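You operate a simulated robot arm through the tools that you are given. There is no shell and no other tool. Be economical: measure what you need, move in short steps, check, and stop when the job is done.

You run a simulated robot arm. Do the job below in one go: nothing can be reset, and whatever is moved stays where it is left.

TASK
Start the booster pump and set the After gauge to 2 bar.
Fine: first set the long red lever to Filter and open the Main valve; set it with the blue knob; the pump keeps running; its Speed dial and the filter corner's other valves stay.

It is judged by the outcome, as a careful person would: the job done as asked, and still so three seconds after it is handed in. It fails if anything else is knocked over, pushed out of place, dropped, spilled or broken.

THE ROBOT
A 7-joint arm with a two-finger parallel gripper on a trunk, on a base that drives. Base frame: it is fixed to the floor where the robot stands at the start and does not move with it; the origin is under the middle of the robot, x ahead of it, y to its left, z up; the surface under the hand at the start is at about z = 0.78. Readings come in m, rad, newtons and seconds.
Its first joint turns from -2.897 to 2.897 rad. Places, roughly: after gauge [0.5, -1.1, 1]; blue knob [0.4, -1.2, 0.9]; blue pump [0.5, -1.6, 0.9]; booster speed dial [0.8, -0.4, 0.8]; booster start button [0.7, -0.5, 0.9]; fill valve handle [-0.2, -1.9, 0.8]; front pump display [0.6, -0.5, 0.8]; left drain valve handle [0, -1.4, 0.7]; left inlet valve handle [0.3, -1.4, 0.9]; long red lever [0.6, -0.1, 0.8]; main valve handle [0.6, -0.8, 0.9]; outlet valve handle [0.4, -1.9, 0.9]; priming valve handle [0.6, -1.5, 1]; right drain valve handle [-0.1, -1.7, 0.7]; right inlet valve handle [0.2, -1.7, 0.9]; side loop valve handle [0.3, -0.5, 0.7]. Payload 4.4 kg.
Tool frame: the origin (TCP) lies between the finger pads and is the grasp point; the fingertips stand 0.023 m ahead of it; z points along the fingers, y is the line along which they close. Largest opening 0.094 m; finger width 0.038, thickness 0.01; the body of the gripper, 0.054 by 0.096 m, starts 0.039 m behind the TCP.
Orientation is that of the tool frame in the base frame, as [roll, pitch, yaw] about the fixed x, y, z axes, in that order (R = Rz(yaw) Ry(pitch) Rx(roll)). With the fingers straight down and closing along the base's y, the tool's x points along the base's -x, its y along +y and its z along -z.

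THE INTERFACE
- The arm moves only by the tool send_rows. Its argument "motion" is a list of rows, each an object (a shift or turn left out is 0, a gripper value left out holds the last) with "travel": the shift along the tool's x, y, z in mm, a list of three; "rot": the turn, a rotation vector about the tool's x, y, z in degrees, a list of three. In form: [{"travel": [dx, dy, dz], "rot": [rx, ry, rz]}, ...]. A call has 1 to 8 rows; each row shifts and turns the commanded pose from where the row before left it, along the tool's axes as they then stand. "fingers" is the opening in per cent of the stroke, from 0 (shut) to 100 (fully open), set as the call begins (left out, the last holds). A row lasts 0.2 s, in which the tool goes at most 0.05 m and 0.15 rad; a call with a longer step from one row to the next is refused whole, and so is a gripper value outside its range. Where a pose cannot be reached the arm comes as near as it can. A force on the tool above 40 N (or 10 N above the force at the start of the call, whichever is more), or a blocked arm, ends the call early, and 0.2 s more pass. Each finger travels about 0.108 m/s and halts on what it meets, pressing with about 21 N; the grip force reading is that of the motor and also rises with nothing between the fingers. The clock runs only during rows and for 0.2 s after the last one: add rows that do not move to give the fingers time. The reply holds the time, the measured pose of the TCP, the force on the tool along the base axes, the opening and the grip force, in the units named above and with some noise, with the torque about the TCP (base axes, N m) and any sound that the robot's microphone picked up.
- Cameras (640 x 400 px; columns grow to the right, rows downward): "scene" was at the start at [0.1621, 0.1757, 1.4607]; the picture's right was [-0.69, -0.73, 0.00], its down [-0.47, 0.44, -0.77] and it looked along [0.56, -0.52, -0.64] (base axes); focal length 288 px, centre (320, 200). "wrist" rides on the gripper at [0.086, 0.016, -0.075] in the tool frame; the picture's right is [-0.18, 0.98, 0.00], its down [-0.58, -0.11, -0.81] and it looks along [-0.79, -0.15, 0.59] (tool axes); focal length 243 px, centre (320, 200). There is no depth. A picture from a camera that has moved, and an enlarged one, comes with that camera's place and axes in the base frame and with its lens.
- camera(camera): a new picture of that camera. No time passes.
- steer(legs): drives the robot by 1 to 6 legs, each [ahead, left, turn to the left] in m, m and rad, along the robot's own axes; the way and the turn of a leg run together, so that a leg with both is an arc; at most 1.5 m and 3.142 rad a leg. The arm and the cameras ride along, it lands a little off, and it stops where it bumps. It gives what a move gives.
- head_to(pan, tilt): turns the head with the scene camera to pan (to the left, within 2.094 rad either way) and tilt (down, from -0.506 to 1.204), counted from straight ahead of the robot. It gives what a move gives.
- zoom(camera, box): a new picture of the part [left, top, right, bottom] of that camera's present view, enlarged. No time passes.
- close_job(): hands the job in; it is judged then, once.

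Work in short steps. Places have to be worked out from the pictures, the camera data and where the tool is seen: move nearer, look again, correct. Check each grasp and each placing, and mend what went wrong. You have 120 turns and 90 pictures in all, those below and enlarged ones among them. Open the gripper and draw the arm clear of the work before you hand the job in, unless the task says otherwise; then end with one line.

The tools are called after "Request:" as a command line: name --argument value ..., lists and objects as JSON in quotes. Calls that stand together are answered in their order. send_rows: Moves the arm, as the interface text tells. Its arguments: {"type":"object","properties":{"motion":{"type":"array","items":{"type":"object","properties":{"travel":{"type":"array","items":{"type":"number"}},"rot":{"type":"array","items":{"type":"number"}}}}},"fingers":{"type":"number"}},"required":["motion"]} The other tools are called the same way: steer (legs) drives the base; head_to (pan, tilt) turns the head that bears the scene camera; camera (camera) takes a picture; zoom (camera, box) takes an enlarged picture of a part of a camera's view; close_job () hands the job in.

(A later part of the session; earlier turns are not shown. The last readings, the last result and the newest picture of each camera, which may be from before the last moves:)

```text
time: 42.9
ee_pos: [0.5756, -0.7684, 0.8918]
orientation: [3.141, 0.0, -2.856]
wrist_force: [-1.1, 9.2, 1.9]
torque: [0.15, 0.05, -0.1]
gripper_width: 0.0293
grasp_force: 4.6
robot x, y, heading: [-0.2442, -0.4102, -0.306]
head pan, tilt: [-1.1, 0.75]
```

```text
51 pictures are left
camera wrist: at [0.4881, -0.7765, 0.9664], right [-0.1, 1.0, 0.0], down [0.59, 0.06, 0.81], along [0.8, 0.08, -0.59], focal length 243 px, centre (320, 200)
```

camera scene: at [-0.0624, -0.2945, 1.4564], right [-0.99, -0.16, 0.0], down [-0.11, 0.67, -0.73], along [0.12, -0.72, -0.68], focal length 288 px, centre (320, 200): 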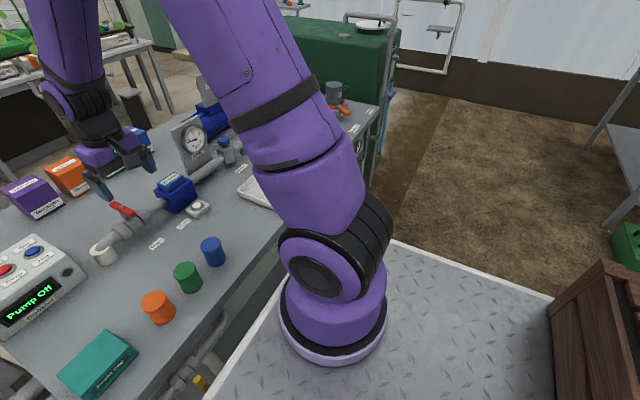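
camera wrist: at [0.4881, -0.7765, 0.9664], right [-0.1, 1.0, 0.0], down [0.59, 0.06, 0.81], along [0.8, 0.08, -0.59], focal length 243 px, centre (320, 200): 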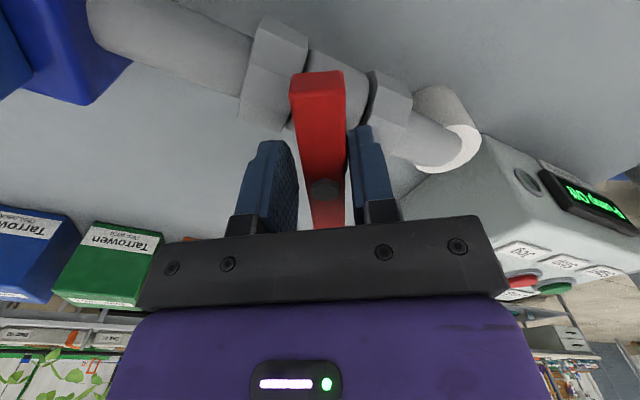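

Request:
send_rows --motion '[{"travel": [-3, 4, 0]}, {"rot": [0, 0, -8]}, {"rot": [0, 0, -8]}, {"rot": [0, 0, -8]}, {"rot": [0, 0, -8]}]'

Request:
camera --camera "wrist"

```text
time: 44.1
ee_pos: [0.5776, -0.7637, 0.8911]
orientation: [3.14, 0.001, -2.298]
wrist_force: [-5.9, 9.0, -0.2]
torque: [0.02, 0.18, -0.17]
gripper_width: 0.03
grasp_force: 6.0
robot x, y, heading: [-0.2438, -0.4052, -0.308]
head pan, tilt: [-1.1, 0.75]
```

```text
50 pictures are left
camera wrist: at [0.5079, -0.8175, 0.9664], right [-0.61, 0.79, 0.0], down [0.47, 0.36, 0.81], along [0.64, 0.49, -0.59], focal length 243 px, centre (320, 200)
```

wrist: 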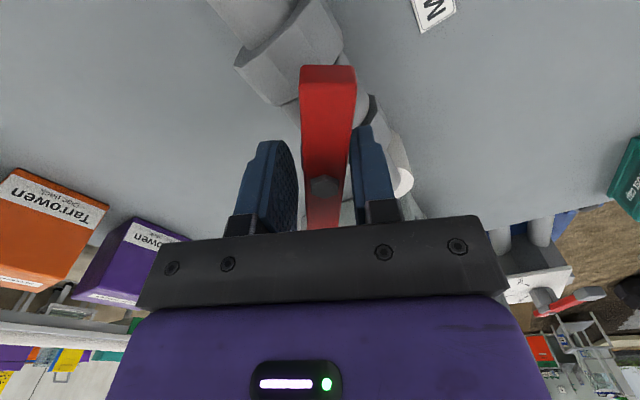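

Request:
send_rows --motion '[{"travel": [0, 4, 0]}, {"rot": [0, 0, -8]}, {"rot": [0, 0, -8]}, {"rot": [0, 0, -8]}, {"rot": [0, 0, -4]}]'

Request:
camera --camera "wrist"

```text
time: 45.3
ee_pos: [0.5742, -0.762, 0.8925]
orientation: [3.14, 0.0, -1.812]
wrist_force: [-3.4, 2.8, 1.3]
torque: [0.01, 0.07, -0.05]
gripper_width: 0.0272
grasp_force: 2.3
robot x, y, heading: [-0.2425, -0.4021, -0.307]
head pan, tilt: [-1.1, 0.75]
```

```text
49 pictures are left
camera wrist: at [0.5382, -0.8408, 0.9667], right [-0.91, 0.41, 0.0], down [0.24, 0.54, 0.81], along [0.33, 0.73, -0.59], focal length 243 px, centre (320, 200)
```

wrist: 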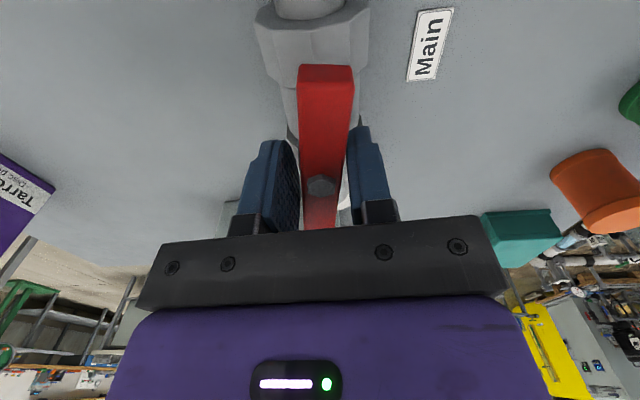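

The bar now lies along the pipe. A few degrees more to feel for the stop, then release, rise and look.

Request:
send_rows --motion '[{"rot": [0, 0, -3]}, {"rot": [0, 0, -3]}, {}]'

Request:
send_rows --fingers 70 --motion '[{}, {}, {}, {"travel": [0, 0, -40]}, {"travel": [0, 0, -45]}, {"travel": [0, 0, -45]}, {"travel": [0, 0, -40]}]'

Request:
camera --camera "wrist"

Request:
zoom --camera "scene" --box '[40, 130, 200, 270]'

```text
time: 46.1
ee_pos: [0.5745, -0.7599, 0.8932]
orientation: [3.141, -0.001, -1.707]
wrist_force: [-6.4, 2.6, -2.6]
torque: [0.05, 0.05, -0.06]
gripper_width: 0.0283
grasp_force: 3.0
robot x, y, heading: [-0.2393, -0.4036, -0.31]
head pan, tilt: [-1.1, 0.75]
```

```text
time: 47.7
ee_pos: [0.5756, -0.7619, 1.0636]
orientation: [3.139, 0.002, -1.707]
wrist_force: [0.1, -0.6, -1.2]
torque: [0.01, 0.01, -0.02]
gripper_width: 0.0658
grasp_force: 0.1
robot x, y, heading: [-0.2404, -0.4066, -0.305]
head pan, tilt: [-1.1, 0.75]
```

```text
48 pictures are left
camera wrist: at [0.5473, -0.8456, 1.1384], right [-0.95, 0.32, 0.0], down [0.19, 0.56, 0.81], along [0.25, 0.77, -0.59], focal length 243 px, centre (320, 200)
```

wrist: 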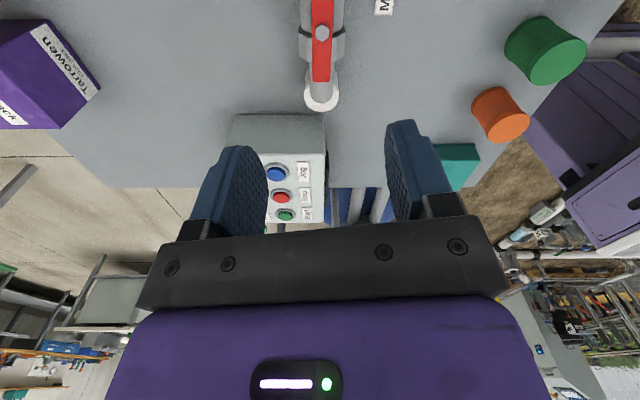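

```text
2.86 times, centred on (120, 200) of scene
camera zoom: at [-0.0617, -0.2949, 1.4564], right [-0.99, -0.16, 0.0], down [-0.11, 0.67, -0.73], along [0.12, -0.72, -0.68], focal length 824 px, centre (891, 200)
```

zoom: 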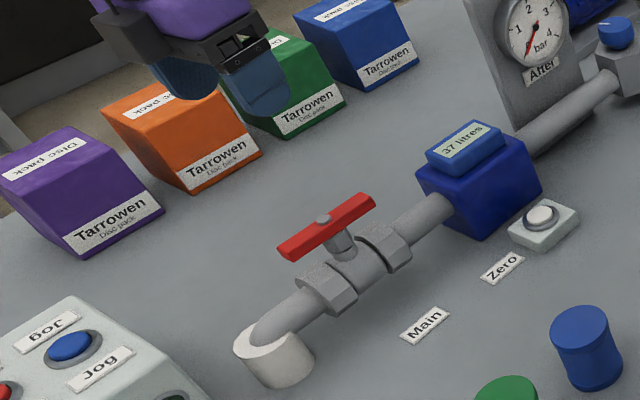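

Main is open (handle along the pipe). Now the Start button, near (0.72, -0.50, 0.90). I turn the hand back and move over for a closer look.

Request:
send_rows --fingers 0 --motion '[{"rot": [0, 0, 8.5]}, {"rot": [0, 0, 8.5]}, {"rot": [0, 0, 8.5]}, {"rot": [0, 0, 8.5]}, {"rot": [0, 0, 8.5]}, {"rot": [0, 0, 8.5]}, {"rot": [0, 0, 8.5]}, {"rot": [0, 0, 8.5]}]'

Request:
send_rows --motion '[{"rot": [0, 0, 8.5]}, {"rot": [0, 0, 5.3]}, {"travel": [0, 45, 0]}, {"travel": [0, 45, 0]}, {"travel": [0, 45, 0]}, {"travel": [0, 45, 0]}, {"travel": [0, 45, 0]}, {"travel": [0, 45, 0]}]'

Request:
camera --camera "wrist"

Request:
camera --camera "scene"

```text
time: 49.5
ee_pos: [0.5747, -0.762, 1.0624]
orientation: [3.142, -0.001, -2.897]
wrist_force: [0.1, -0.5, -0.7]
torque: [0.01, -0.02, 0.01]
gripper_width: 0.0
grasp_force: 21.1
robot x, y, heading: [-0.2448, -0.4047, -0.307]
head pan, tilt: [-1.1, 0.75]
```

```text
time: 51.3
ee_pos: [0.577, -0.4883, 1.0608]
orientation: [3.141, 0.0, -3.139]
wrist_force: [-0.2, -1.1, -0.2]
torque: [0.05, 0.0, 0.01]
gripper_width: 0.0
grasp_force: 21.3
robot x, y, heading: [-0.2451, -0.4076, -0.312]
head pan, tilt: [-1.1, 0.75]
```

```text
46 pictures are left
camera wrist: at [0.4911, -0.4731, 1.1361], right [0.18, 0.98, 0.0], down [0.58, -0.11, 0.81], along [0.79, -0.14, -0.59], focal length 243 px, centre (320, 200)
```

wrist: 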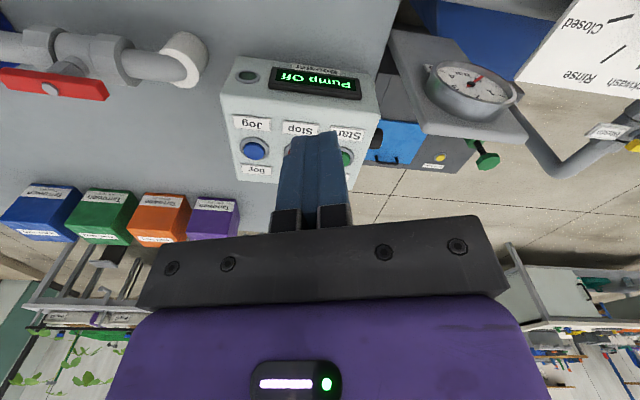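

```text
45 pictures are left
camera scene: at [-0.0622, -0.2954, 1.4565], right [-0.99, -0.16, 0.0], down [-0.11, 0.67, -0.73], along [0.12, -0.72, -0.68], focal length 288 px, centre (320, 200)
```

scene: 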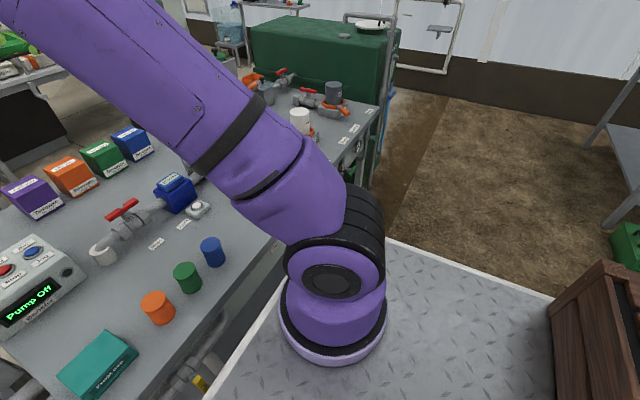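

Start button at about (0.739, -0.480, 0.878): just out of reach from here. I raise the hand, then shift the base 0.2 m left and 3 cm ahead.

Request:
send_rows --motion '[{"travel": [0, -30, -35]}, {"travel": [0, -30, -35]}, {"travel": [0, -30, -35]}, {"travel": [0, -30, -35]}]'

Request:
steer --legs '[[0, 0.2, 0], [0.03, 0, 0]]'

Request:
camera --camera "wrist"

```text
time: 52.3
ee_pos: [0.5727, -0.6091, 1.1998]
orientation: [3.139, -0.003, -3.135]
wrist_force: [1.0, 0.8, -1.0]
torque: [-0.05, 0.0, -0.03]
gripper_width: 0.0
grasp_force: 21.2
robot x, y, heading: [-0.2444, -0.4049, -0.307]
head pan, tilt: [-1.1, 0.75]
```

```text
time: 54.3
ee_pos: [0.6604, -0.4352, 1.2]
orientation: [-3.141, 0.0, 3.141]
wrist_force: [-0.4, 0.0, 0.1]
torque: [-0.01, 0.01, 0.01]
gripper_width: 0.0
grasp_force: 20.9
robot x, y, heading: [-0.1552, -0.2272, -0.318]
head pan, tilt: [-1.1, 0.75]
```

```text
44 pictures are left
camera wrist: at [0.5742, -0.4197, 1.2746], right [0.18, 0.98, 0.0], down [0.58, -0.11, 0.81], along [0.79, -0.15, -0.59], focal length 243 px, centre (320, 200)
```

wrist: 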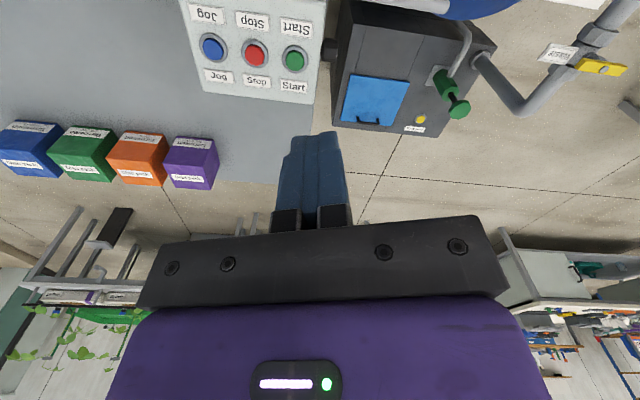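

Request:
send_rows --motion '[{"travel": [-38, -25, 0]}, {"travel": [-38, -25, 0]}, {"travel": [0, 0, 45]}, {"travel": [0, 0, 45]}, {"travel": [0, 0, 45]}, {"travel": [0, 0, 45]}, {"travel": [0, 0, 45]}, {}]'

Request:
camera --camera "wrist"

Request:
head_to --pan -0.5 --tilt 0.6

Request:
camera --camera "scene"

```text
time: 56.1
ee_pos: [0.736, -0.4819, 0.9749]
orientation: [3.141, 0.0, 3.141]
wrist_force: [0.6, 0.1, 0.7]
torque: [0.0, -0.01, 0.0]
gripper_width: 0.0001
grasp_force: 20.3
robot x, y, heading: [-0.1573, -0.2253, -0.313]
head pan, tilt: [-1.1, 0.75]
```

```text
43 pictures are left
camera wrist: at [0.6486, -0.4655, 1.0494], right [0.18, 0.98, 0.0], down [0.58, -0.11, 0.81], along [0.79, -0.15, -0.59], focal length 243 px, centre (320, 200)
```

wrist: 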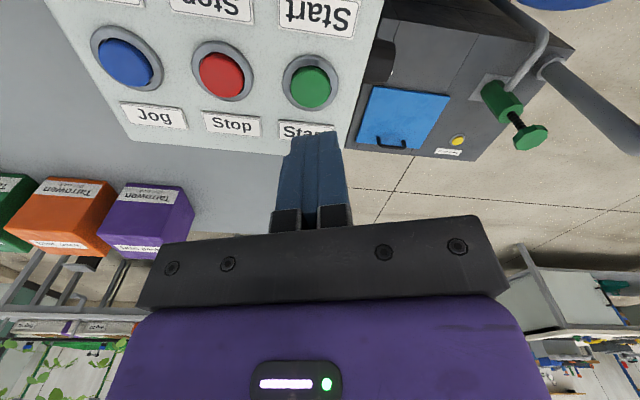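

```text
time: 57.1
ee_pos: [0.7357, -0.482, 0.9747]
orientation: [3.141, 0.0, 3.141]
wrist_force: [0.2, 0.1, 0.5]
torque: [0.01, 0.04, -0.01]
gripper_width: 0.0
grasp_force: 20.7
robot x, y, heading: [-0.1529, -0.2289, -0.314]
head pan, tilt: [-0.499, 0.6]
```

```text
42 pictures are left
camera scene: at [0.0746, -0.0987, 1.4693], right [-0.73, -0.69, 0.0], down [-0.39, 0.41, -0.82], along [0.57, -0.6, -0.57], focal length 288 px, centre (320, 200)
```

scene: 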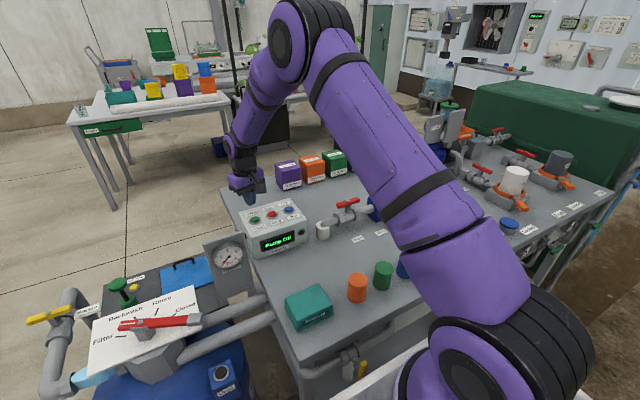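

Fingers are nearly over the green Start button (est. (0.737, -0.487)). Descend and press in small steps.

Request:
send_rows --motion '[{"travel": [0, -5, 25]}, {"travel": [0, 0, 25]}, {"travel": [0, 0, 5]}, {"travel": [0, 0, 4]}, {"travel": [0, 0, 4]}, {}]'

Request:
zoom --camera "scene" --box '[200, 140, 340, 270]'

```text
time: 58.5
ee_pos: [0.7372, -0.49, 0.9117]
orientation: [3.141, 0.0, 3.14]
wrist_force: [0.5, -0.4, 0.4]
torque: [0.03, -0.01, 0.0]
gripper_width: 0.0
grasp_force: 21.1
robot x, y, heading: [-0.1538, -0.2263, -0.313]
head pan, tilt: [-0.499, 0.6]
```

```text
3.08 times, centred on (270, 205) of scene
camera zoom: at [0.0746, -0.0986, 1.4693], right [-0.73, -0.69, 0.0], down [-0.39, 0.41, -0.83], along [0.57, -0.6, -0.56], focal length 887 px, centre (474, 185)
```

zoom: 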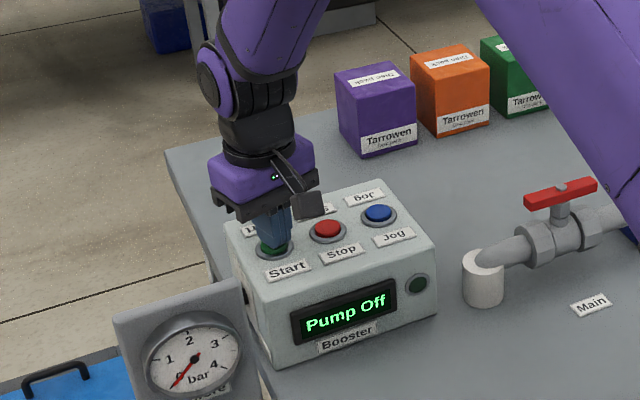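

Fingers are right over the green button, not yet touching. Pressing further.

Request:
send_rows --motion '[{"travel": [0, 0, 4]}, {"travel": [0, 0, 3]}, {"travel": [0, 0, 3]}, {"travel": [0, 0, 2]}, {}]'

Request:
zoom --camera "scene" --box '[200, 140, 340, 270]'

```text
time: 59.6
ee_pos: [0.7377, -0.4908, 0.906]
orientation: [3.139, 0.007, -3.142]
wrist_force: [-2.9, 1.4, 22.2]
torque: [0.01, 0.25, -0.01]
gripper_width: 0.0001
grasp_force: 21.2
robot x, y, heading: [-0.1539, -0.2236, -0.312]
head pan, tilt: [-0.499, 0.6]
heard: click
stopped in row 5: the force on the tool passed its limit at 42 N (the readings are from after the stop); the commanded pose is now the measured one
```

```text
3.08 times, centred on (270, 205) of scene
camera zoom: at [0.0726, -0.0981, 1.4695], right [-0.73, -0.69, 0.0], down [-0.39, 0.41, -0.83], along [0.57, -0.6, -0.56], focal length 887 px, centre (474, 185)
```

zoom: 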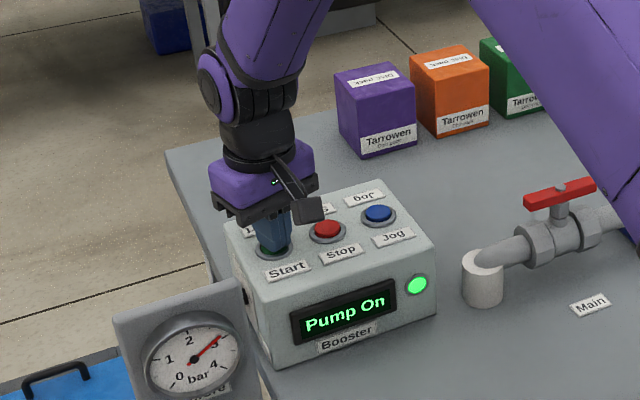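

Clicked, and the display says "Pump On" with the lamp lit. I rise straight up, check it stays on, and look at the After gauge.

Request:
send_rows --motion '[{"travel": [0, 0, -30]}, {"travel": [0, 0, -45]}, {"travel": [0, 0, -45]}, {"travel": [0, 0, -45]}, {"travel": [0, 0, -45]}, {"travel": [0, 0, -45]}, {"travel": [40, 0, -20]}, {"travel": [40, 0, 0]}]'

Request:
head_to --pan -0.9 --tilt 0.5

Request:
camera --camera "scene"

Request:
camera --camera "wrist"

```text
time: 61.4
ee_pos: [0.6579, -0.4931, 1.1759]
orientation: [3.141, 0.002, -3.14]
wrist_force: [0.9, 0.8, -0.6]
torque: [-0.04, 0.05, 0.03]
gripper_width: 0.0
grasp_force: 21.7
robot x, y, heading: [-0.1557, -0.2247, -0.314]
head pan, tilt: [-0.499, 0.6]
```

```text
time: 62.3
ee_pos: [0.66, -0.4929, 1.1766]
orientation: [3.141, 0.004, -3.141]
wrist_force: [0.3, 0.1, -0.3]
torque: [0.01, -0.04, -0.01]
gripper_width: 0.0001
grasp_force: 21.0
robot x, y, heading: [-0.1548, -0.2264, -0.315]
head pan, tilt: [-0.901, 0.499]
```

```text
39 pictures are left
camera scene: at [0.0456, -0.1197, 1.4784], right [-0.94, -0.35, 0.0], down [-0.17, 0.45, -0.88], along [0.31, -0.82, -0.48], focal length 288 px, centre (320, 200)
```

scene: 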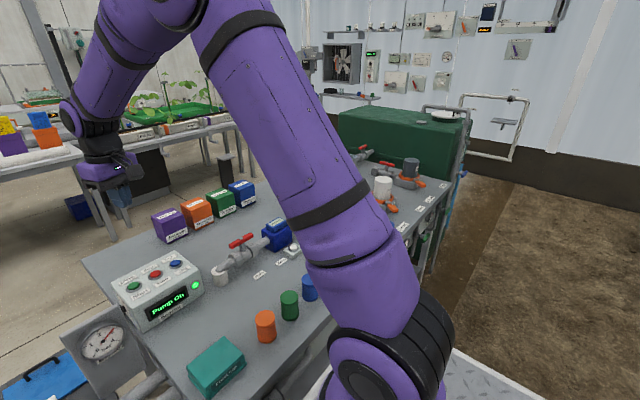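

```text
38 pictures are left
camera wrist: at [0.5713, -0.4771, 1.2509], right [0.18, 0.98, 0.0], down [0.58, -0.11, 0.81], along [0.79, -0.15, -0.59], focal length 243 px, centre (320, 200)
```

wrist: 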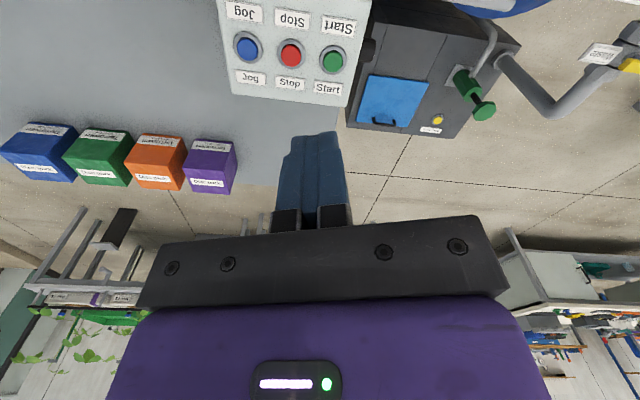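

Pump stays on. Pull the hand back and up, then slide the base right along the bench (backing off 2 cm first) toward the knob.

Request:
send_rows --motion '[{"travel": [40, 0, -12]}, {"travel": [40, 0, -12]}, {"travel": [40, 0, -12]}, {"travel": [40, 0, -12]}, {"travel": [0, 0, -12]}]'

Request:
steer --legs '[[-0.025, 0, 0], [0, -0.5, 0]]'

Request:
camera --camera "wrist"

Request:
camera --camera "scene"

```text
time: 63.5
ee_pos: [0.4919, -0.4941, 1.2367]
orientation: [-3.141, 0.003, -3.141]
wrist_force: [-1.1, -0.7, -0.1]
torque: [0.01, 0.02, 0.0]
gripper_width: 0.0001
grasp_force: 21.0
robot x, y, heading: [-0.1492, -0.2261, -0.317]
head pan, tilt: [-0.901, 0.499]
```

```text
time: 66.9
ee_pos: [0.3175, -0.9614, 1.2373]
orientation: [3.14, 0.002, -3.131]
wrist_force: [-0.5, -0.4, -0.1]
torque: [0.0, 0.02, 0.01]
gripper_width: 0.0
grasp_force: 20.9
robot x, y, heading: [-0.3292, -0.7014, -0.306]
head pan, tilt: [-0.901, 0.499]
```

```text
37 pictures are left
camera wrist: at [0.2303, -0.9455, 1.3107], right [0.18, 0.98, 0.0], down [0.58, -0.1, 0.81], along [0.8, -0.14, -0.59], focal length 243 px, centre (320, 200)
```

wrist: 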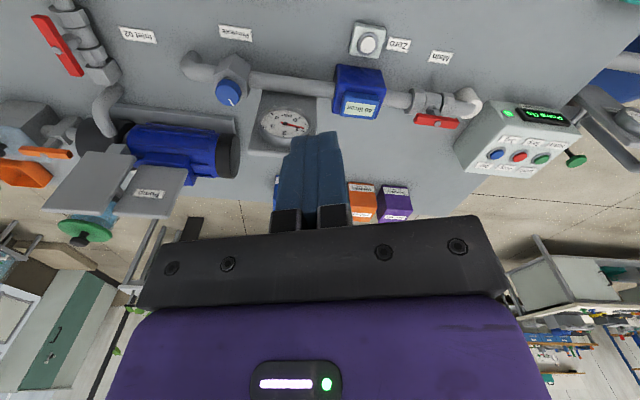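

```text
36 pictures are left
camera scene: at [-0.1324, -0.5904, 1.4784], right [-0.93, -0.36, 0.0], down [-0.17, 0.45, -0.88], along [0.31, -0.82, -0.48], focal length 288 px, centre (320, 200)
```

scene: 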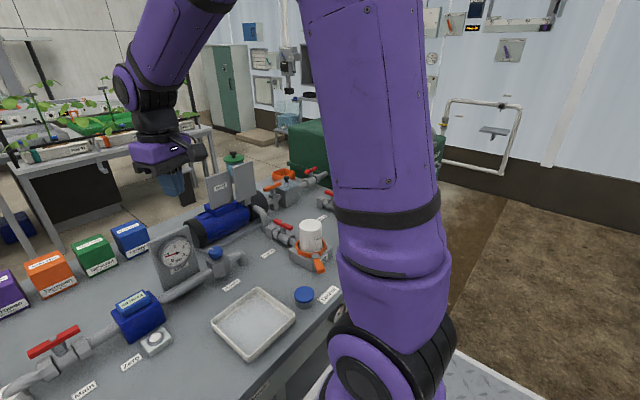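

Request:
zoom --camera "wrist" --box '[170, 40, 350, 170]'

Request:
zoom --camera "scene" --box '[140, 215, 280, 315]'

```text
3.08 times, centred on (260, 105) of wrist
camera zoom: at [0.2303, -0.9455, 1.3107], right [0.18, 0.98, 0.0], down [0.58, -0.1, 0.81], along [0.8, -0.14, -0.59], focal length 746 px, centre (505, 492)
```

zoom: 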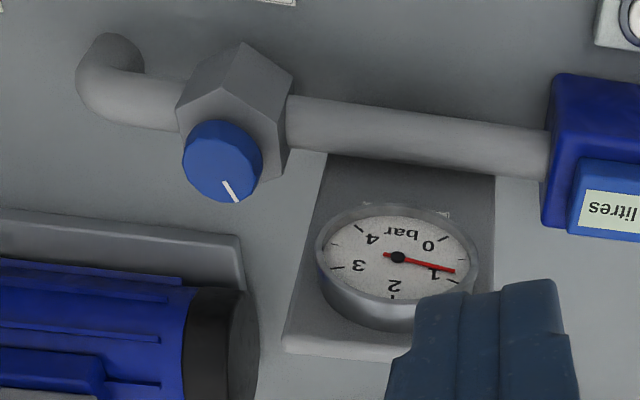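

```text
4.00 times, centred on (210, 265) of scene
camera zoom: at [-0.1324, -0.5904, 1.4784], right [-0.93, -0.36, 0.0], down [-0.17, 0.45, -0.88], along [0.31, -0.82, -0.48], focal length 1154 px, centre (760, -60)
```

zoom: 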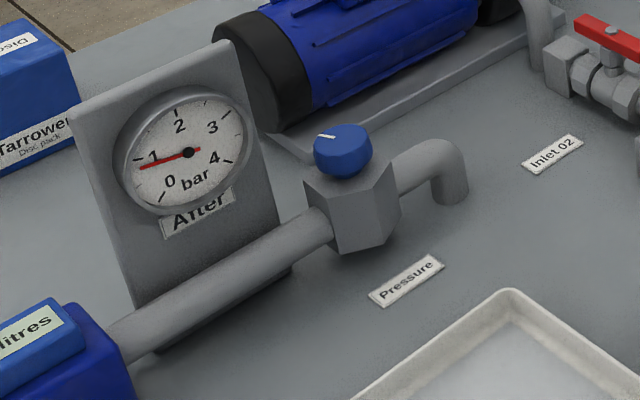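

The After gauge reads about 0.85 bar. The knob (0.452, -1.161, 0.87) is vertical-axis, ~45 mm wide, about 5 cm from the gauge board's edge. I orient the gripper with its narrow side and camera away from the board, and bring it above the knob.

Request:
send_rows --fingers 80 --motion '[{"rot": [0, 0, -8.3]}, {"rot": [0, 0, -8.3]}, {"rot": [0, 0, -8.3]}, {"rot": [0, 0, -8.3]}, {"rot": [0, 0, -8.2]}]'

Request:
send_rows --motion '[{"travel": [6, -40, 0]}, {"travel": [6, -40, 0]}, {"travel": [6, -40, 0]}, {"travel": [6, -40, 0]}, {"travel": [5, -40, 0]}, {"travel": [5, -38, 0]}, {"travel": [0, 0, 45]}, {"travel": [0, 0, 45]}]'

Request:
camera --camera "wrist"

Request:
zoom --camera "scene" --box '[100, 140, 320, 340]'

```text
time: 68.1
ee_pos: [0.3168, -0.9619, 1.2358]
orientation: [-3.14, 0.0, -2.41]
wrist_force: [0.5, 0.2, 0.6]
torque: [-0.01, 0.01, -0.03]
gripper_width: 0.0751
grasp_force: 0.0
robot x, y, heading: [-0.3309, -0.6975, -0.303]
head pan, tilt: [-0.901, 0.499]
```

```text
time: 69.9
ee_pos: [0.4518, -1.1581, 1.1495]
orientation: [-3.137, 0.003, -2.41]
wrist_force: [0.0, -0.1, 1.3]
torque: [-0.04, 0.02, -0.01]
gripper_width: 0.0751
grasp_force: 0.1
robot x, y, heading: [-0.3296, -0.6983, -0.304]
head pan, tilt: [-0.901, 0.499]
```

```text
33 pictures are left
camera wrist: at [0.3759, -1.2041, 1.2233], right [-0.52, 0.85, 0.0], down [0.5, 0.31, 0.81], along [0.69, 0.42, -0.59], focal length 243 px, centre (320, 200)
```

wrist: 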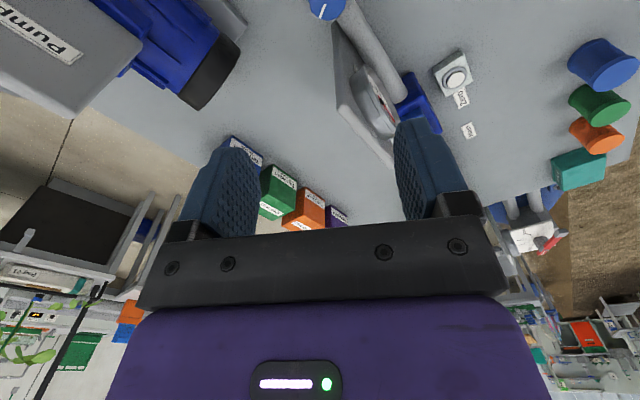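

```text
2.00 times, centred on (210, 240) of scene
camera zoom: at [-0.1327, -0.5902, 1.4784], right [-0.93, -0.36, 0.0], down [-0.17, 0.45, -0.88], along [0.31, -0.82, -0.48], focal length 577 px, centre (540, 120)
```

zoom: 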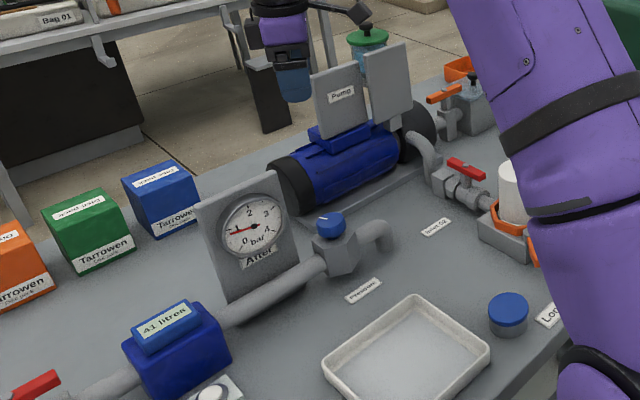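

Aligned; the gauge board is edge-on beside the hand as planned. Descend to just above the knob.

Request:
send_rows --motion '[{"travel": [0, 0, 45]}, {"travel": [0, 0, 45]}, {"travel": [0, 0, 45]}, {"travel": [0, 0, 45]}, {"travel": [0, 0, 20]}, {}]'

Request:
camera --camera "wrist"

Request:
zoom --camera "scene" --box '[120, 170, 280, 310]'

```text
time: 71.3
ee_pos: [0.4513, -1.1646, 0.9463]
orientation: [-3.14, 0.001, -2.41]
wrist_force: [0.0, -0.4, 0.3]
torque: [0.03, -0.02, 0.02]
gripper_width: 0.0754
grasp_force: 0.1
robot x, y, heading: [-0.3312, -0.701, -0.304]
head pan, tilt: [-0.901, 0.499]
```

```text
31 pictures are left
camera wrist: at [0.3762, -1.2087, 1.0199], right [-0.52, 0.85, 0.0], down [0.5, 0.31, 0.81], along [0.69, 0.42, -0.59], focal length 243 px, centre (320, 200)
```

wrist: 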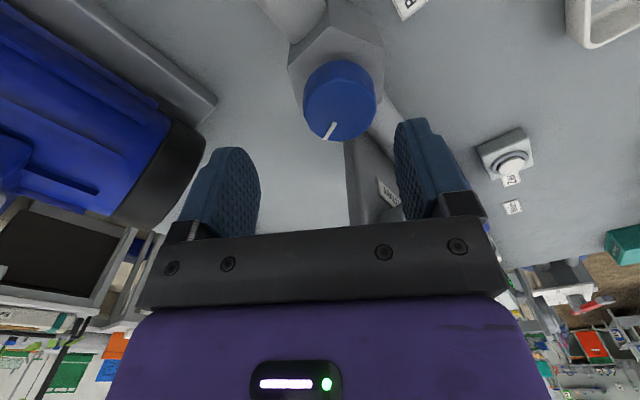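

```text
2.86 times, centred on (200, 240) of scene
camera zoom: at [-0.1325, -0.5904, 1.4784], right [-0.93, -0.36, 0.0], down [-0.17, 0.45, -0.88], along [0.31, -0.82, -0.48], focal length 824 px, centre (663, 86)
```

zoom: 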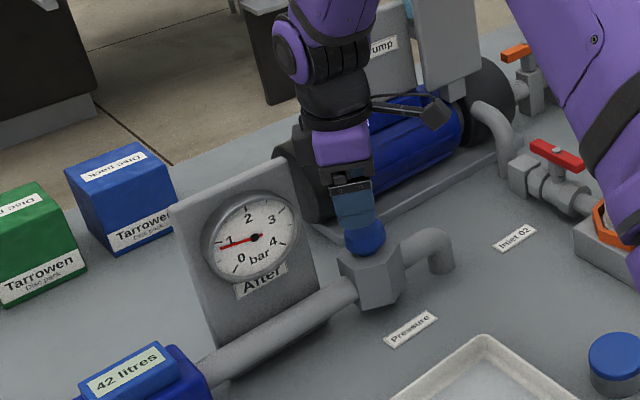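

Knob sits about 9 mm toward +tool y from the gripper centre. Correct, lower to knob height and close.

Request:
send_rows --motion '[{"travel": [-3, 9, 10]}, {"travel": [0, 0, 25]}, {"travel": [0, 0, 23]}, {}]'

Request:
camera --camera "wrist"

```text
time: 72.3
ee_pos: [0.4486, -1.1542, 0.8871]
orientation: [-3.141, 0.004, -2.41]
wrist_force: [0.0, 0.3, -0.1]
torque: [0.03, 0.03, -0.02]
gripper_width: 0.0753
grasp_force: 0.1
robot x, y, heading: [-0.3346, -0.6982, -0.306]
head pan, tilt: [-0.901, 0.499]
```

```text
29 pictures are left
camera wrist: at [0.3732, -1.1989, 0.9621], right [-0.52, 0.85, 0.0], down [0.5, 0.31, 0.81], along [0.69, 0.42, -0.59], focal length 243 px, centre (320, 200)
```

wrist: 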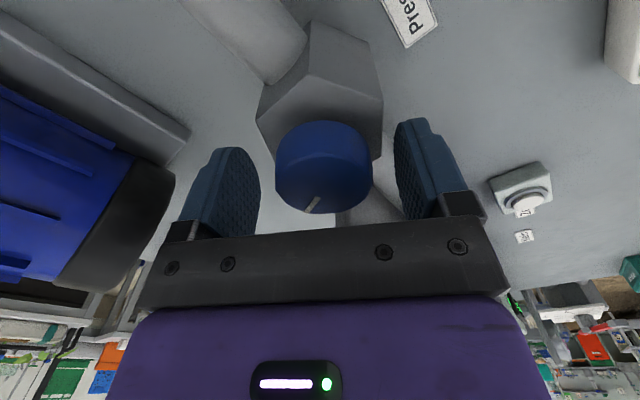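

Request:
send_rows --fingers 30 --motion '[{}, {}, {}, {}]'

Request:
send_rows --motion '[{"rot": [0, 0, 5]}, {"rot": [0, 0, 5]}, {}, {}]'

Request:
zoom --camera "scene" --box '[140, 200, 240, 300]'

```text
time: 73.3
ee_pos: [0.4469, -1.1516, 0.8878]
orientation: [3.141, 0.002, -2.412]
wrist_force: [-26.1, 25.5, 0.0]
torque: [1.24, 1.77, -1.26]
gripper_width: 0.0599
grasp_force: 45.2
robot x, y, heading: [-0.3312, -0.6971, -0.308]
head pan, tilt: [-0.901, 0.499]
```

```text
time: 74.3
ee_pos: [0.4481, -1.1518, 0.8901]
orientation: [-3.139, 0.004, -2.585]
wrist_force: [-11.0, 23.1, -4.7]
torque: [0.77, -0.55, -0.2]
gripper_width: 0.0428
grasp_force: 44.6
robot x, y, heading: [-0.332, -0.6998, -0.302]
head pan, tilt: [-0.901, 0.499]
```

```text
4.00 times, centred on (190, 250) of scene
camera zoom: at [-0.1326, -0.5896, 1.4784], right [-0.93, -0.36, 0.0], down [-0.17, 0.45, -0.88], along [0.31, -0.82, -0.48], focal length 1154 px, centre (840, 0)
```

zoom: 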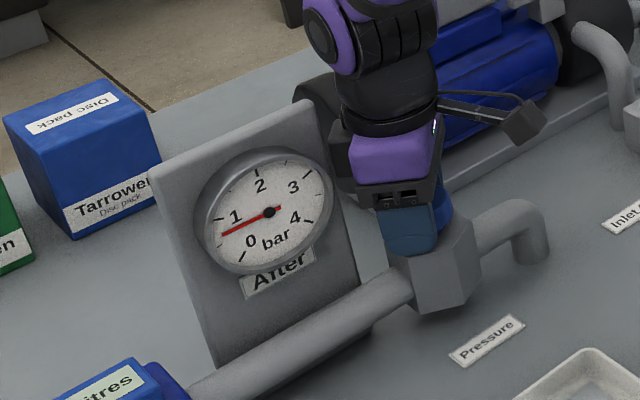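

The gauge dropped slightly (≈0.7) with this clockwise turn, so counter-clockwise raises it. The grip was off-centre (side force); I'll open, and look to re-centre.

Request:
send_rows --fingers 80 --motion '[{}, {}, {}]'

Request:
camera --camera "wrist"

```text
time: 75.1
ee_pos: [0.448, -1.1535, 0.8877]
orientation: [-3.14, 0.004, -2.585]
wrist_force: [-0.2, -0.2, 0.2]
torque: [0.0, -0.03, -0.02]
gripper_width: 0.0752
grasp_force: 0.0
robot x, y, heading: [-0.329, -0.6986, -0.306]
head pan, tilt: [-0.901, 0.499]
```

```text
27 pictures are left
camera wrist: at [0.3658, -1.1849, 0.9634], right [-0.36, 0.93, 0.0], down [0.55, 0.21, 0.81], along [0.75, 0.29, -0.59], focal length 243 px, centre (320, 200)
```

wrist: 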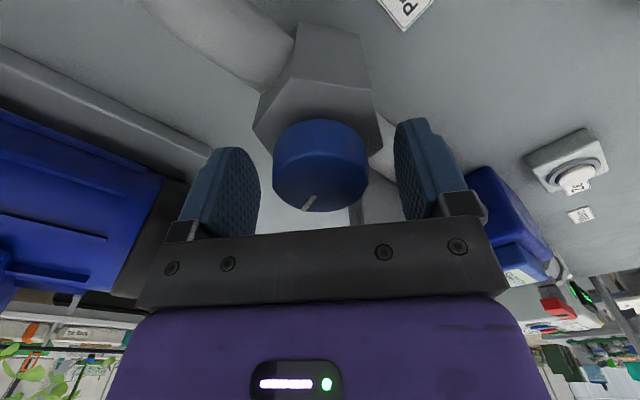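

The knob mark turned with the hand and it's well centred; the fingertips probably clipped the hex body's corners. I raise 6 mm, regrip and turn counter-clockwise.

Request:
send_rows --fingers 30 --motion '[{"travel": [0, 0, -6]}, {}, {}, {}, {}]'

Request:
send_rows --motion '[{"rot": [0, 0, -5]}, {"rot": [0, 0, -5]}, {"rot": [0, 0, -5]}, {"rot": [0, 0, -5]}, {}, {}]'

Request:
zoom --camera "scene" --box '[140, 200, 240, 300]'

```text
time: 76.3
ee_pos: [0.4468, -1.1524, 0.8951]
orientation: [3.141, 0.001, -2.585]
wrist_force: [-6.5, 11.5, -28.2]
torque: [0.22, -0.15, -0.07]
gripper_width: 0.0428
grasp_force: 44.8
robot x, y, heading: [-0.3327, -0.6974, -0.308]
head pan, tilt: [-0.901, 0.499]
```

```text
time: 77.7
ee_pos: [0.4453, -1.1508, 0.8935]
orientation: [3.141, 0.002, -2.232]
wrist_force: [-22.9, 25.6, -15.8]
torque: [0.16, 0.62, -0.18]
gripper_width: 0.0428
grasp_force: 45.5
robot x, y, heading: [-0.3314, -0.6969, -0.307]
head pan, tilt: [-0.901, 0.499]
```

```text
4.00 times, centred on (190, 250) of scene
camera zoom: at [-0.1327, -0.5897, 1.4784], right [-0.93, -0.36, 0.0], down [-0.17, 0.45, -0.88], along [0.31, -0.82, -0.48], focal length 1154 px, centre (840, 0)
```

zoom: 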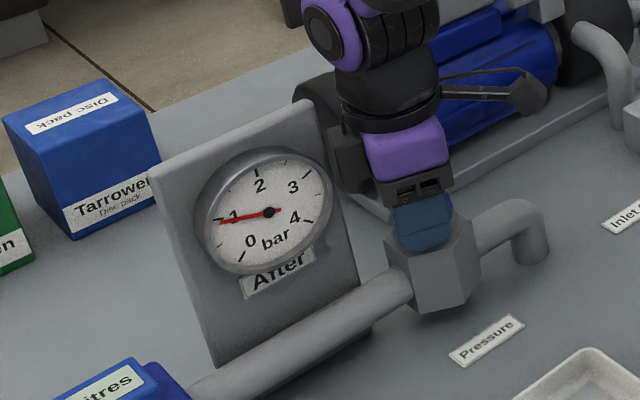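

Counter-clockwise raises: now ~0.97 bar. I relax the side load a little and continue 20° further.

Request:
send_rows --motion '[{"travel": [0, 3, 1]}, {"rot": [0, 0, -5]}, {"rot": [0, 0, -5]}, {"rot": [0, 0, -5]}, {"rot": [0, 0, -5]}, {}, {}]'

Request:
zoom --camera "scene" --box '[140, 200, 240, 300]'

```text
time: 79.3
ee_pos: [0.4448, -1.1502, 0.8936]
orientation: [-3.138, -0.001, -1.886]
wrist_force: [-22.4, 17.7, -7.5]
torque: [0.47, 0.48, -0.16]
gripper_width: 0.0425
grasp_force: 44.8
robot x, y, heading: [-0.331, -0.6986, -0.304]
head pan, tilt: [-0.901, 0.499]
```

```text
4.00 times, centred on (190, 250) of scene
camera zoom: at [-0.133, -0.5899, 1.4784], right [-0.93, -0.36, 0.0], down [-0.17, 0.45, -0.88], along [0.31, -0.82, -0.48], focal length 1154 px, centre (840, 0)
```

zoom: 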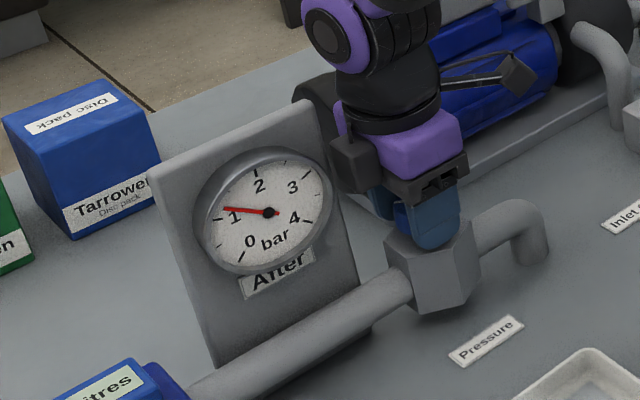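

About 1.2 bar; 0.24 bar per 20°. Release, turn the open hand back clockwise 58°, and check centring.

Request:
send_rows --fingers 62 --motion '[{}, {}, {"rot": [0, 0, 8]}, {"rot": [0, 0, 8]}, {"rot": [0, 0, 8]}, {"rot": [0, 0, 8]}, {"rot": [0, 0, 8]}, {"rot": [0, 0, 8]}]'

Request:
send_rows --motion '[{"rot": [0, 0, 8]}, {"rot": [0, 0, 5]}, {}]'

Request:
camera --camera "wrist"

Request:
zoom --camera "scene" --box '[140, 200, 240, 300]'

```text
time: 81.1
ee_pos: [0.4458, -1.1514, 0.8933]
orientation: [-3.141, 0.004, -2.726]
wrist_force: [-0.2, -0.3, 0.3]
torque: [0.02, -0.01, -0.03]
gripper_width: 0.0583
grasp_force: 0.1
robot x, y, heading: [-0.3327, -0.698, -0.307]
head pan, tilt: [-0.901, 0.499]
```

```text
time: 81.9
ee_pos: [0.4453, -1.1505, 0.8933]
orientation: [3.141, 0.002, -2.954]
wrist_force: [0.7, -0.2, -0.3]
torque: [0.01, 0.0, -0.03]
gripper_width: 0.0583
grasp_force: 0.0
robot x, y, heading: [-0.33, -0.6974, -0.307]
head pan, tilt: [-0.901, 0.499]
```

```text
24 pictures are left
camera wrist: at [0.3572, -1.1509, 0.9683], right [0.0, 1.0, 0.0], down [0.59, 0.0, 0.81], along [0.81, 0.0, -0.59], focal length 243 px, centre (320, 200)
```

wrist: 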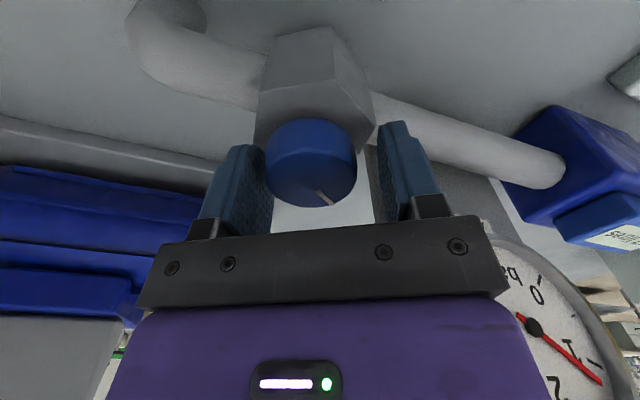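

```text
4.00 times, centred on (190, 250) of scene
camera zoom: at [-0.1324, -0.5904, 1.4784], right [-0.93, -0.36, 0.0], down [-0.17, 0.45, -0.88], along [0.31, -0.82, -0.48], focal length 1154 px, centre (840, 0)
```

zoom: 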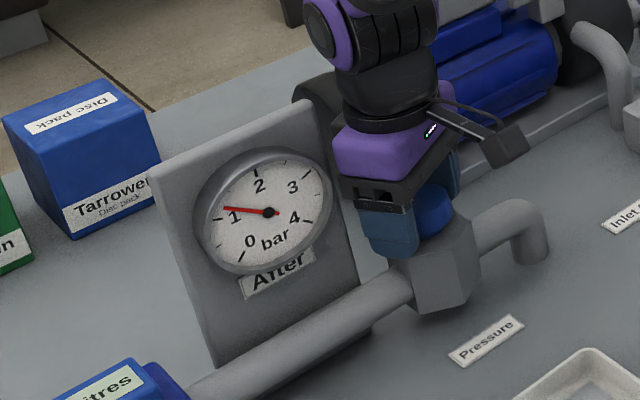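

Shift 3.5 mm to centre, grip, and turn counter-clockwise 40° with a check.

Request:
send_rows --motion '[{"travel": [0, -3.5, 0]}, {}]'

Request:
send_rows --fingers 30 --motion '[{}, {}, {}]'

Request:
send_rows --motion '[{"rot": [0, 0, -6]}, {"rot": [0, 0, -6]}, {"rot": [0, 0, -6]}, {"rot": [0, 0, -6]}, {"rot": [0, 0, -6]}, {"rot": [0, 0, -6]}, {"rot": [0, 0, -4]}, {}]'

Request:
zoom --camera "scene" --box '[140, 200, 240, 300]'

```text
time: 82.5
ee_pos: [0.4464, -1.1551, 0.8934]
orientation: [3.14, 0.004, -2.952]
wrist_force: [0.5, 0.6, 0.8]
torque: [-0.03, 0.01, 0.0]
gripper_width: 0.0584
grasp_force: 0.1
robot x, y, heading: [-0.3297, -0.699, -0.303]
head pan, tilt: [-0.901, 0.499]
```

```text
time: 83.3
ee_pos: [0.445, -1.1541, 0.8937]
orientation: [3.141, 0.002, -2.952]
wrist_force: [-1.2, 1.2, -0.8]
torque: [0.06, 0.02, -0.03]
gripper_width: 0.0434
grasp_force: 45.1
robot x, y, heading: [-0.3303, -0.7007, -0.308]
head pan, tilt: [-0.901, 0.499]
```

```text
time: 85.1
ee_pos: [0.4446, -1.1525, 0.8934]
orientation: [3.14, 0.0, -2.251]
wrist_force: [-22.3, 13.1, -2.4]
torque: [0.18, 0.46, -0.06]
gripper_width: 0.0435
grasp_force: 44.6
robot x, y, heading: [-0.3321, -0.6966, -0.31]
head pan, tilt: [-0.901, 0.499]
```

```text
4.00 times, centred on (190, 250) of scene
camera zoom: at [-0.1331, -0.5899, 1.4785], right [-0.93, -0.36, 0.0], down [-0.17, 0.45, -0.88], along [0.31, -0.82, -0.48], focal length 1154 px, centre (840, 0)
```

zoom: 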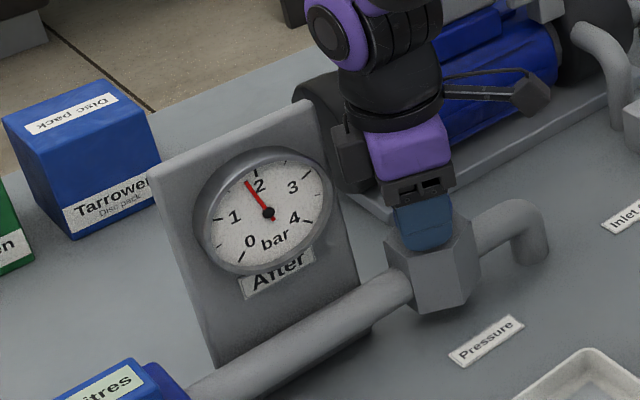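

Request:
zoom --camera "scene" --box '[185, 233, 229, 273]'

```text
10.00 times, centred on (207, 253) of scene
camera zoom: at [-0.1331, -0.5899, 1.4785], right [-0.93, -0.36, 0.0], down [-0.17, 0.45, -0.88], along [0.31, -0.82, -0.48], focal length 2884 px, centre (1450, -330)
```

zoom: 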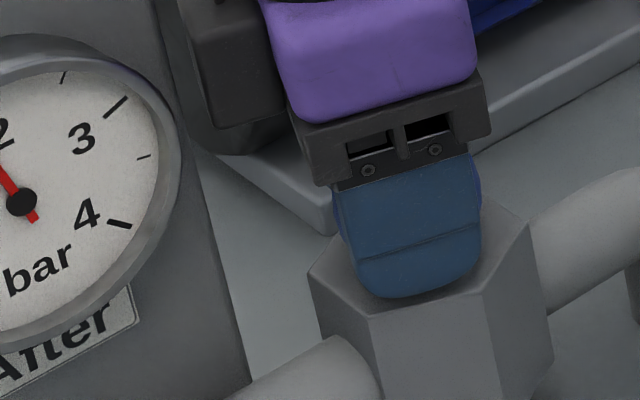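

The gauge centre is at about (187, 252) of the scene picture; I zoom there for the scale ticks.

Request:
zoom --camera "scene" --box '[184, 232, 228, 272]'

Request:
zoom --camera "scene" --box '[180, 232, 230, 276]'

```text
10.00 times, centred on (206, 252) of scene
camera zoom: at [-0.1331, -0.5899, 1.4785], right [-0.93, -0.36, 0.0], down [-0.17, 0.45, -0.88], along [0.31, -0.82, -0.48], focal length 2884 px, centre (1460, -320)
```

zoom: 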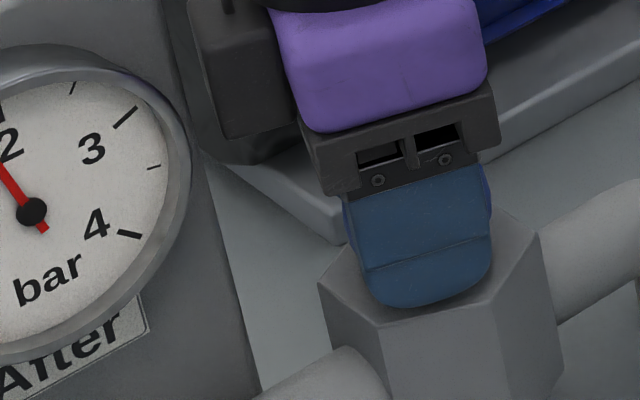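

```text
9.09 times, centred on (205, 254) of scene
camera zoom: at [-0.1331, -0.5899, 1.4785], right [-0.93, -0.36, 0.0], down [-0.17, 0.45, -0.88], along [0.31, -0.82, -0.48], focal length 2622 px, centre (1366, -291)
```

zoom: 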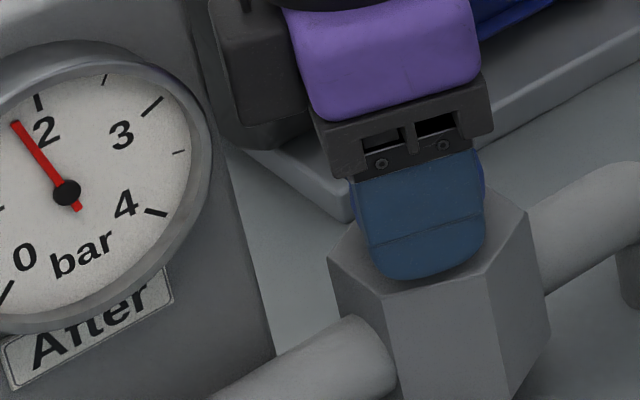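

Needle is about a quarter division below the 2 tick (~1.77). Turn ~13° more and wait for it to settle.

Request:
send_rows --motion '[{"rot": [0, 0, -5]}, {"rot": [0, 0, -4]}, {"rot": [0, 0, -4]}, {}, {}, {}, {}, {}]'

Request:
zoom --camera "scene" --box '[162, 232, 212, 276]'

```text
time: 85.7
ee_pos: [0.4446, -1.1522, 0.8947]
orientation: [3.139, 0.003, -2.1]
wrist_force: [-8.2, 3.4, 9.1]
torque: [0.56, 0.33, -0.05]
gripper_width: 0.0432
grasp_force: 44.5
robot x, y, heading: [-0.3266, -0.6965, -0.305]
head pan, tilt: [-0.901, 0.499]
stopped in row 3: the force on the tool passed its limit at 41 N (the readings are from after the stop); the commanded pose is now the measured one
```

```text
9.09 times, centred on (187, 254) of scene
camera zoom: at [-0.1332, -0.59, 1.4785], right [-0.93, -0.36, 0.0], down [-0.17, 0.45, -0.88], along [0.31, -0.82, -0.48], focal length 2622 px, centre (1529, -291)
```

zoom: 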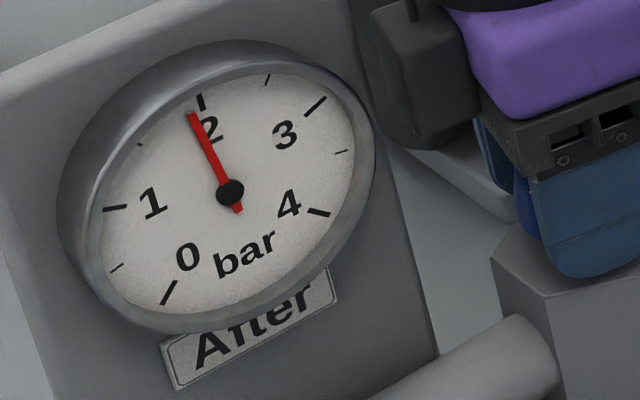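

Now about 1.9 bar. Another ~6°, with settling time.

Request:
send_rows --motion '[{"rot": [0, 0, -3]}, {"rot": [0, 0, -3]}, {}, {}, {}, {}]'

Request:
zoom --camera "scene" --box '[162, 232, 212, 276]'

```text
time: 87.1
ee_pos: [0.4439, -1.1523, 0.8939]
orientation: [3.141, 0.0, -1.995]
wrist_force: [-20.4, 10.4, 10.8]
torque: [-0.08, 0.57, -0.07]
gripper_width: 0.0435
grasp_force: 45.1
robot x, y, heading: [-0.3339, -0.699, -0.305]
head pan, tilt: [-0.901, 0.499]
```

```text
9.09 times, centred on (187, 254) of scene
camera zoom: at [-0.1337, -0.5897, 1.4785], right [-0.93, -0.36, 0.0], down [-0.17, 0.45, -0.88], along [0.31, -0.82, -0.48], focal length 2622 px, centre (1529, -291)
```

zoom: 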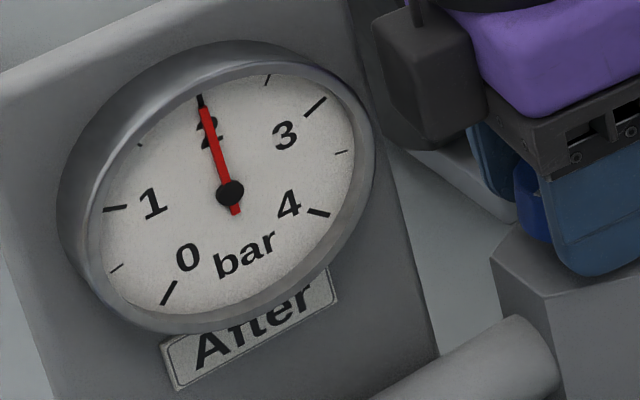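

Needle lies on the 2 mark. Release, rise straight up, and check the gauge again.

Request:
send_rows --fingers 65 --motion '[{}, {}, {}, {"travel": [0, 0, -25]}, {"travel": [0, 0, -40]}, {"travel": [0, 0, -45]}, {"travel": [0, 0, -45]}, {"travel": [0, 0, -45]}]'

Request:
zoom --camera "scene" --box '[162, 232, 212, 276]'

```text
time: 88.9
ee_pos: [0.4465, -1.1535, 1.0973]
orientation: [3.14, 0.002, -1.996]
wrist_force: [-0.3, -0.1, -1.0]
torque: [0.0, 0.02, -0.03]
gripper_width: 0.0612
grasp_force: 0.0
robot x, y, heading: [-0.3291, -0.6982, -0.302]
head pan, tilt: [-0.901, 0.499]
```

```text
9.09 times, centred on (187, 254) of scene
camera zoom: at [-0.1321, -0.5907, 1.4784], right [-0.93, -0.36, 0.0], down [-0.17, 0.45, -0.88], along [0.31, -0.82, -0.48], focal length 2622 px, centre (1529, -291)
```

zoom: 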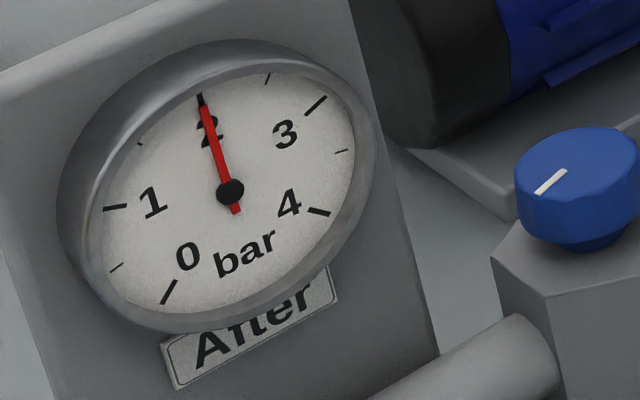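

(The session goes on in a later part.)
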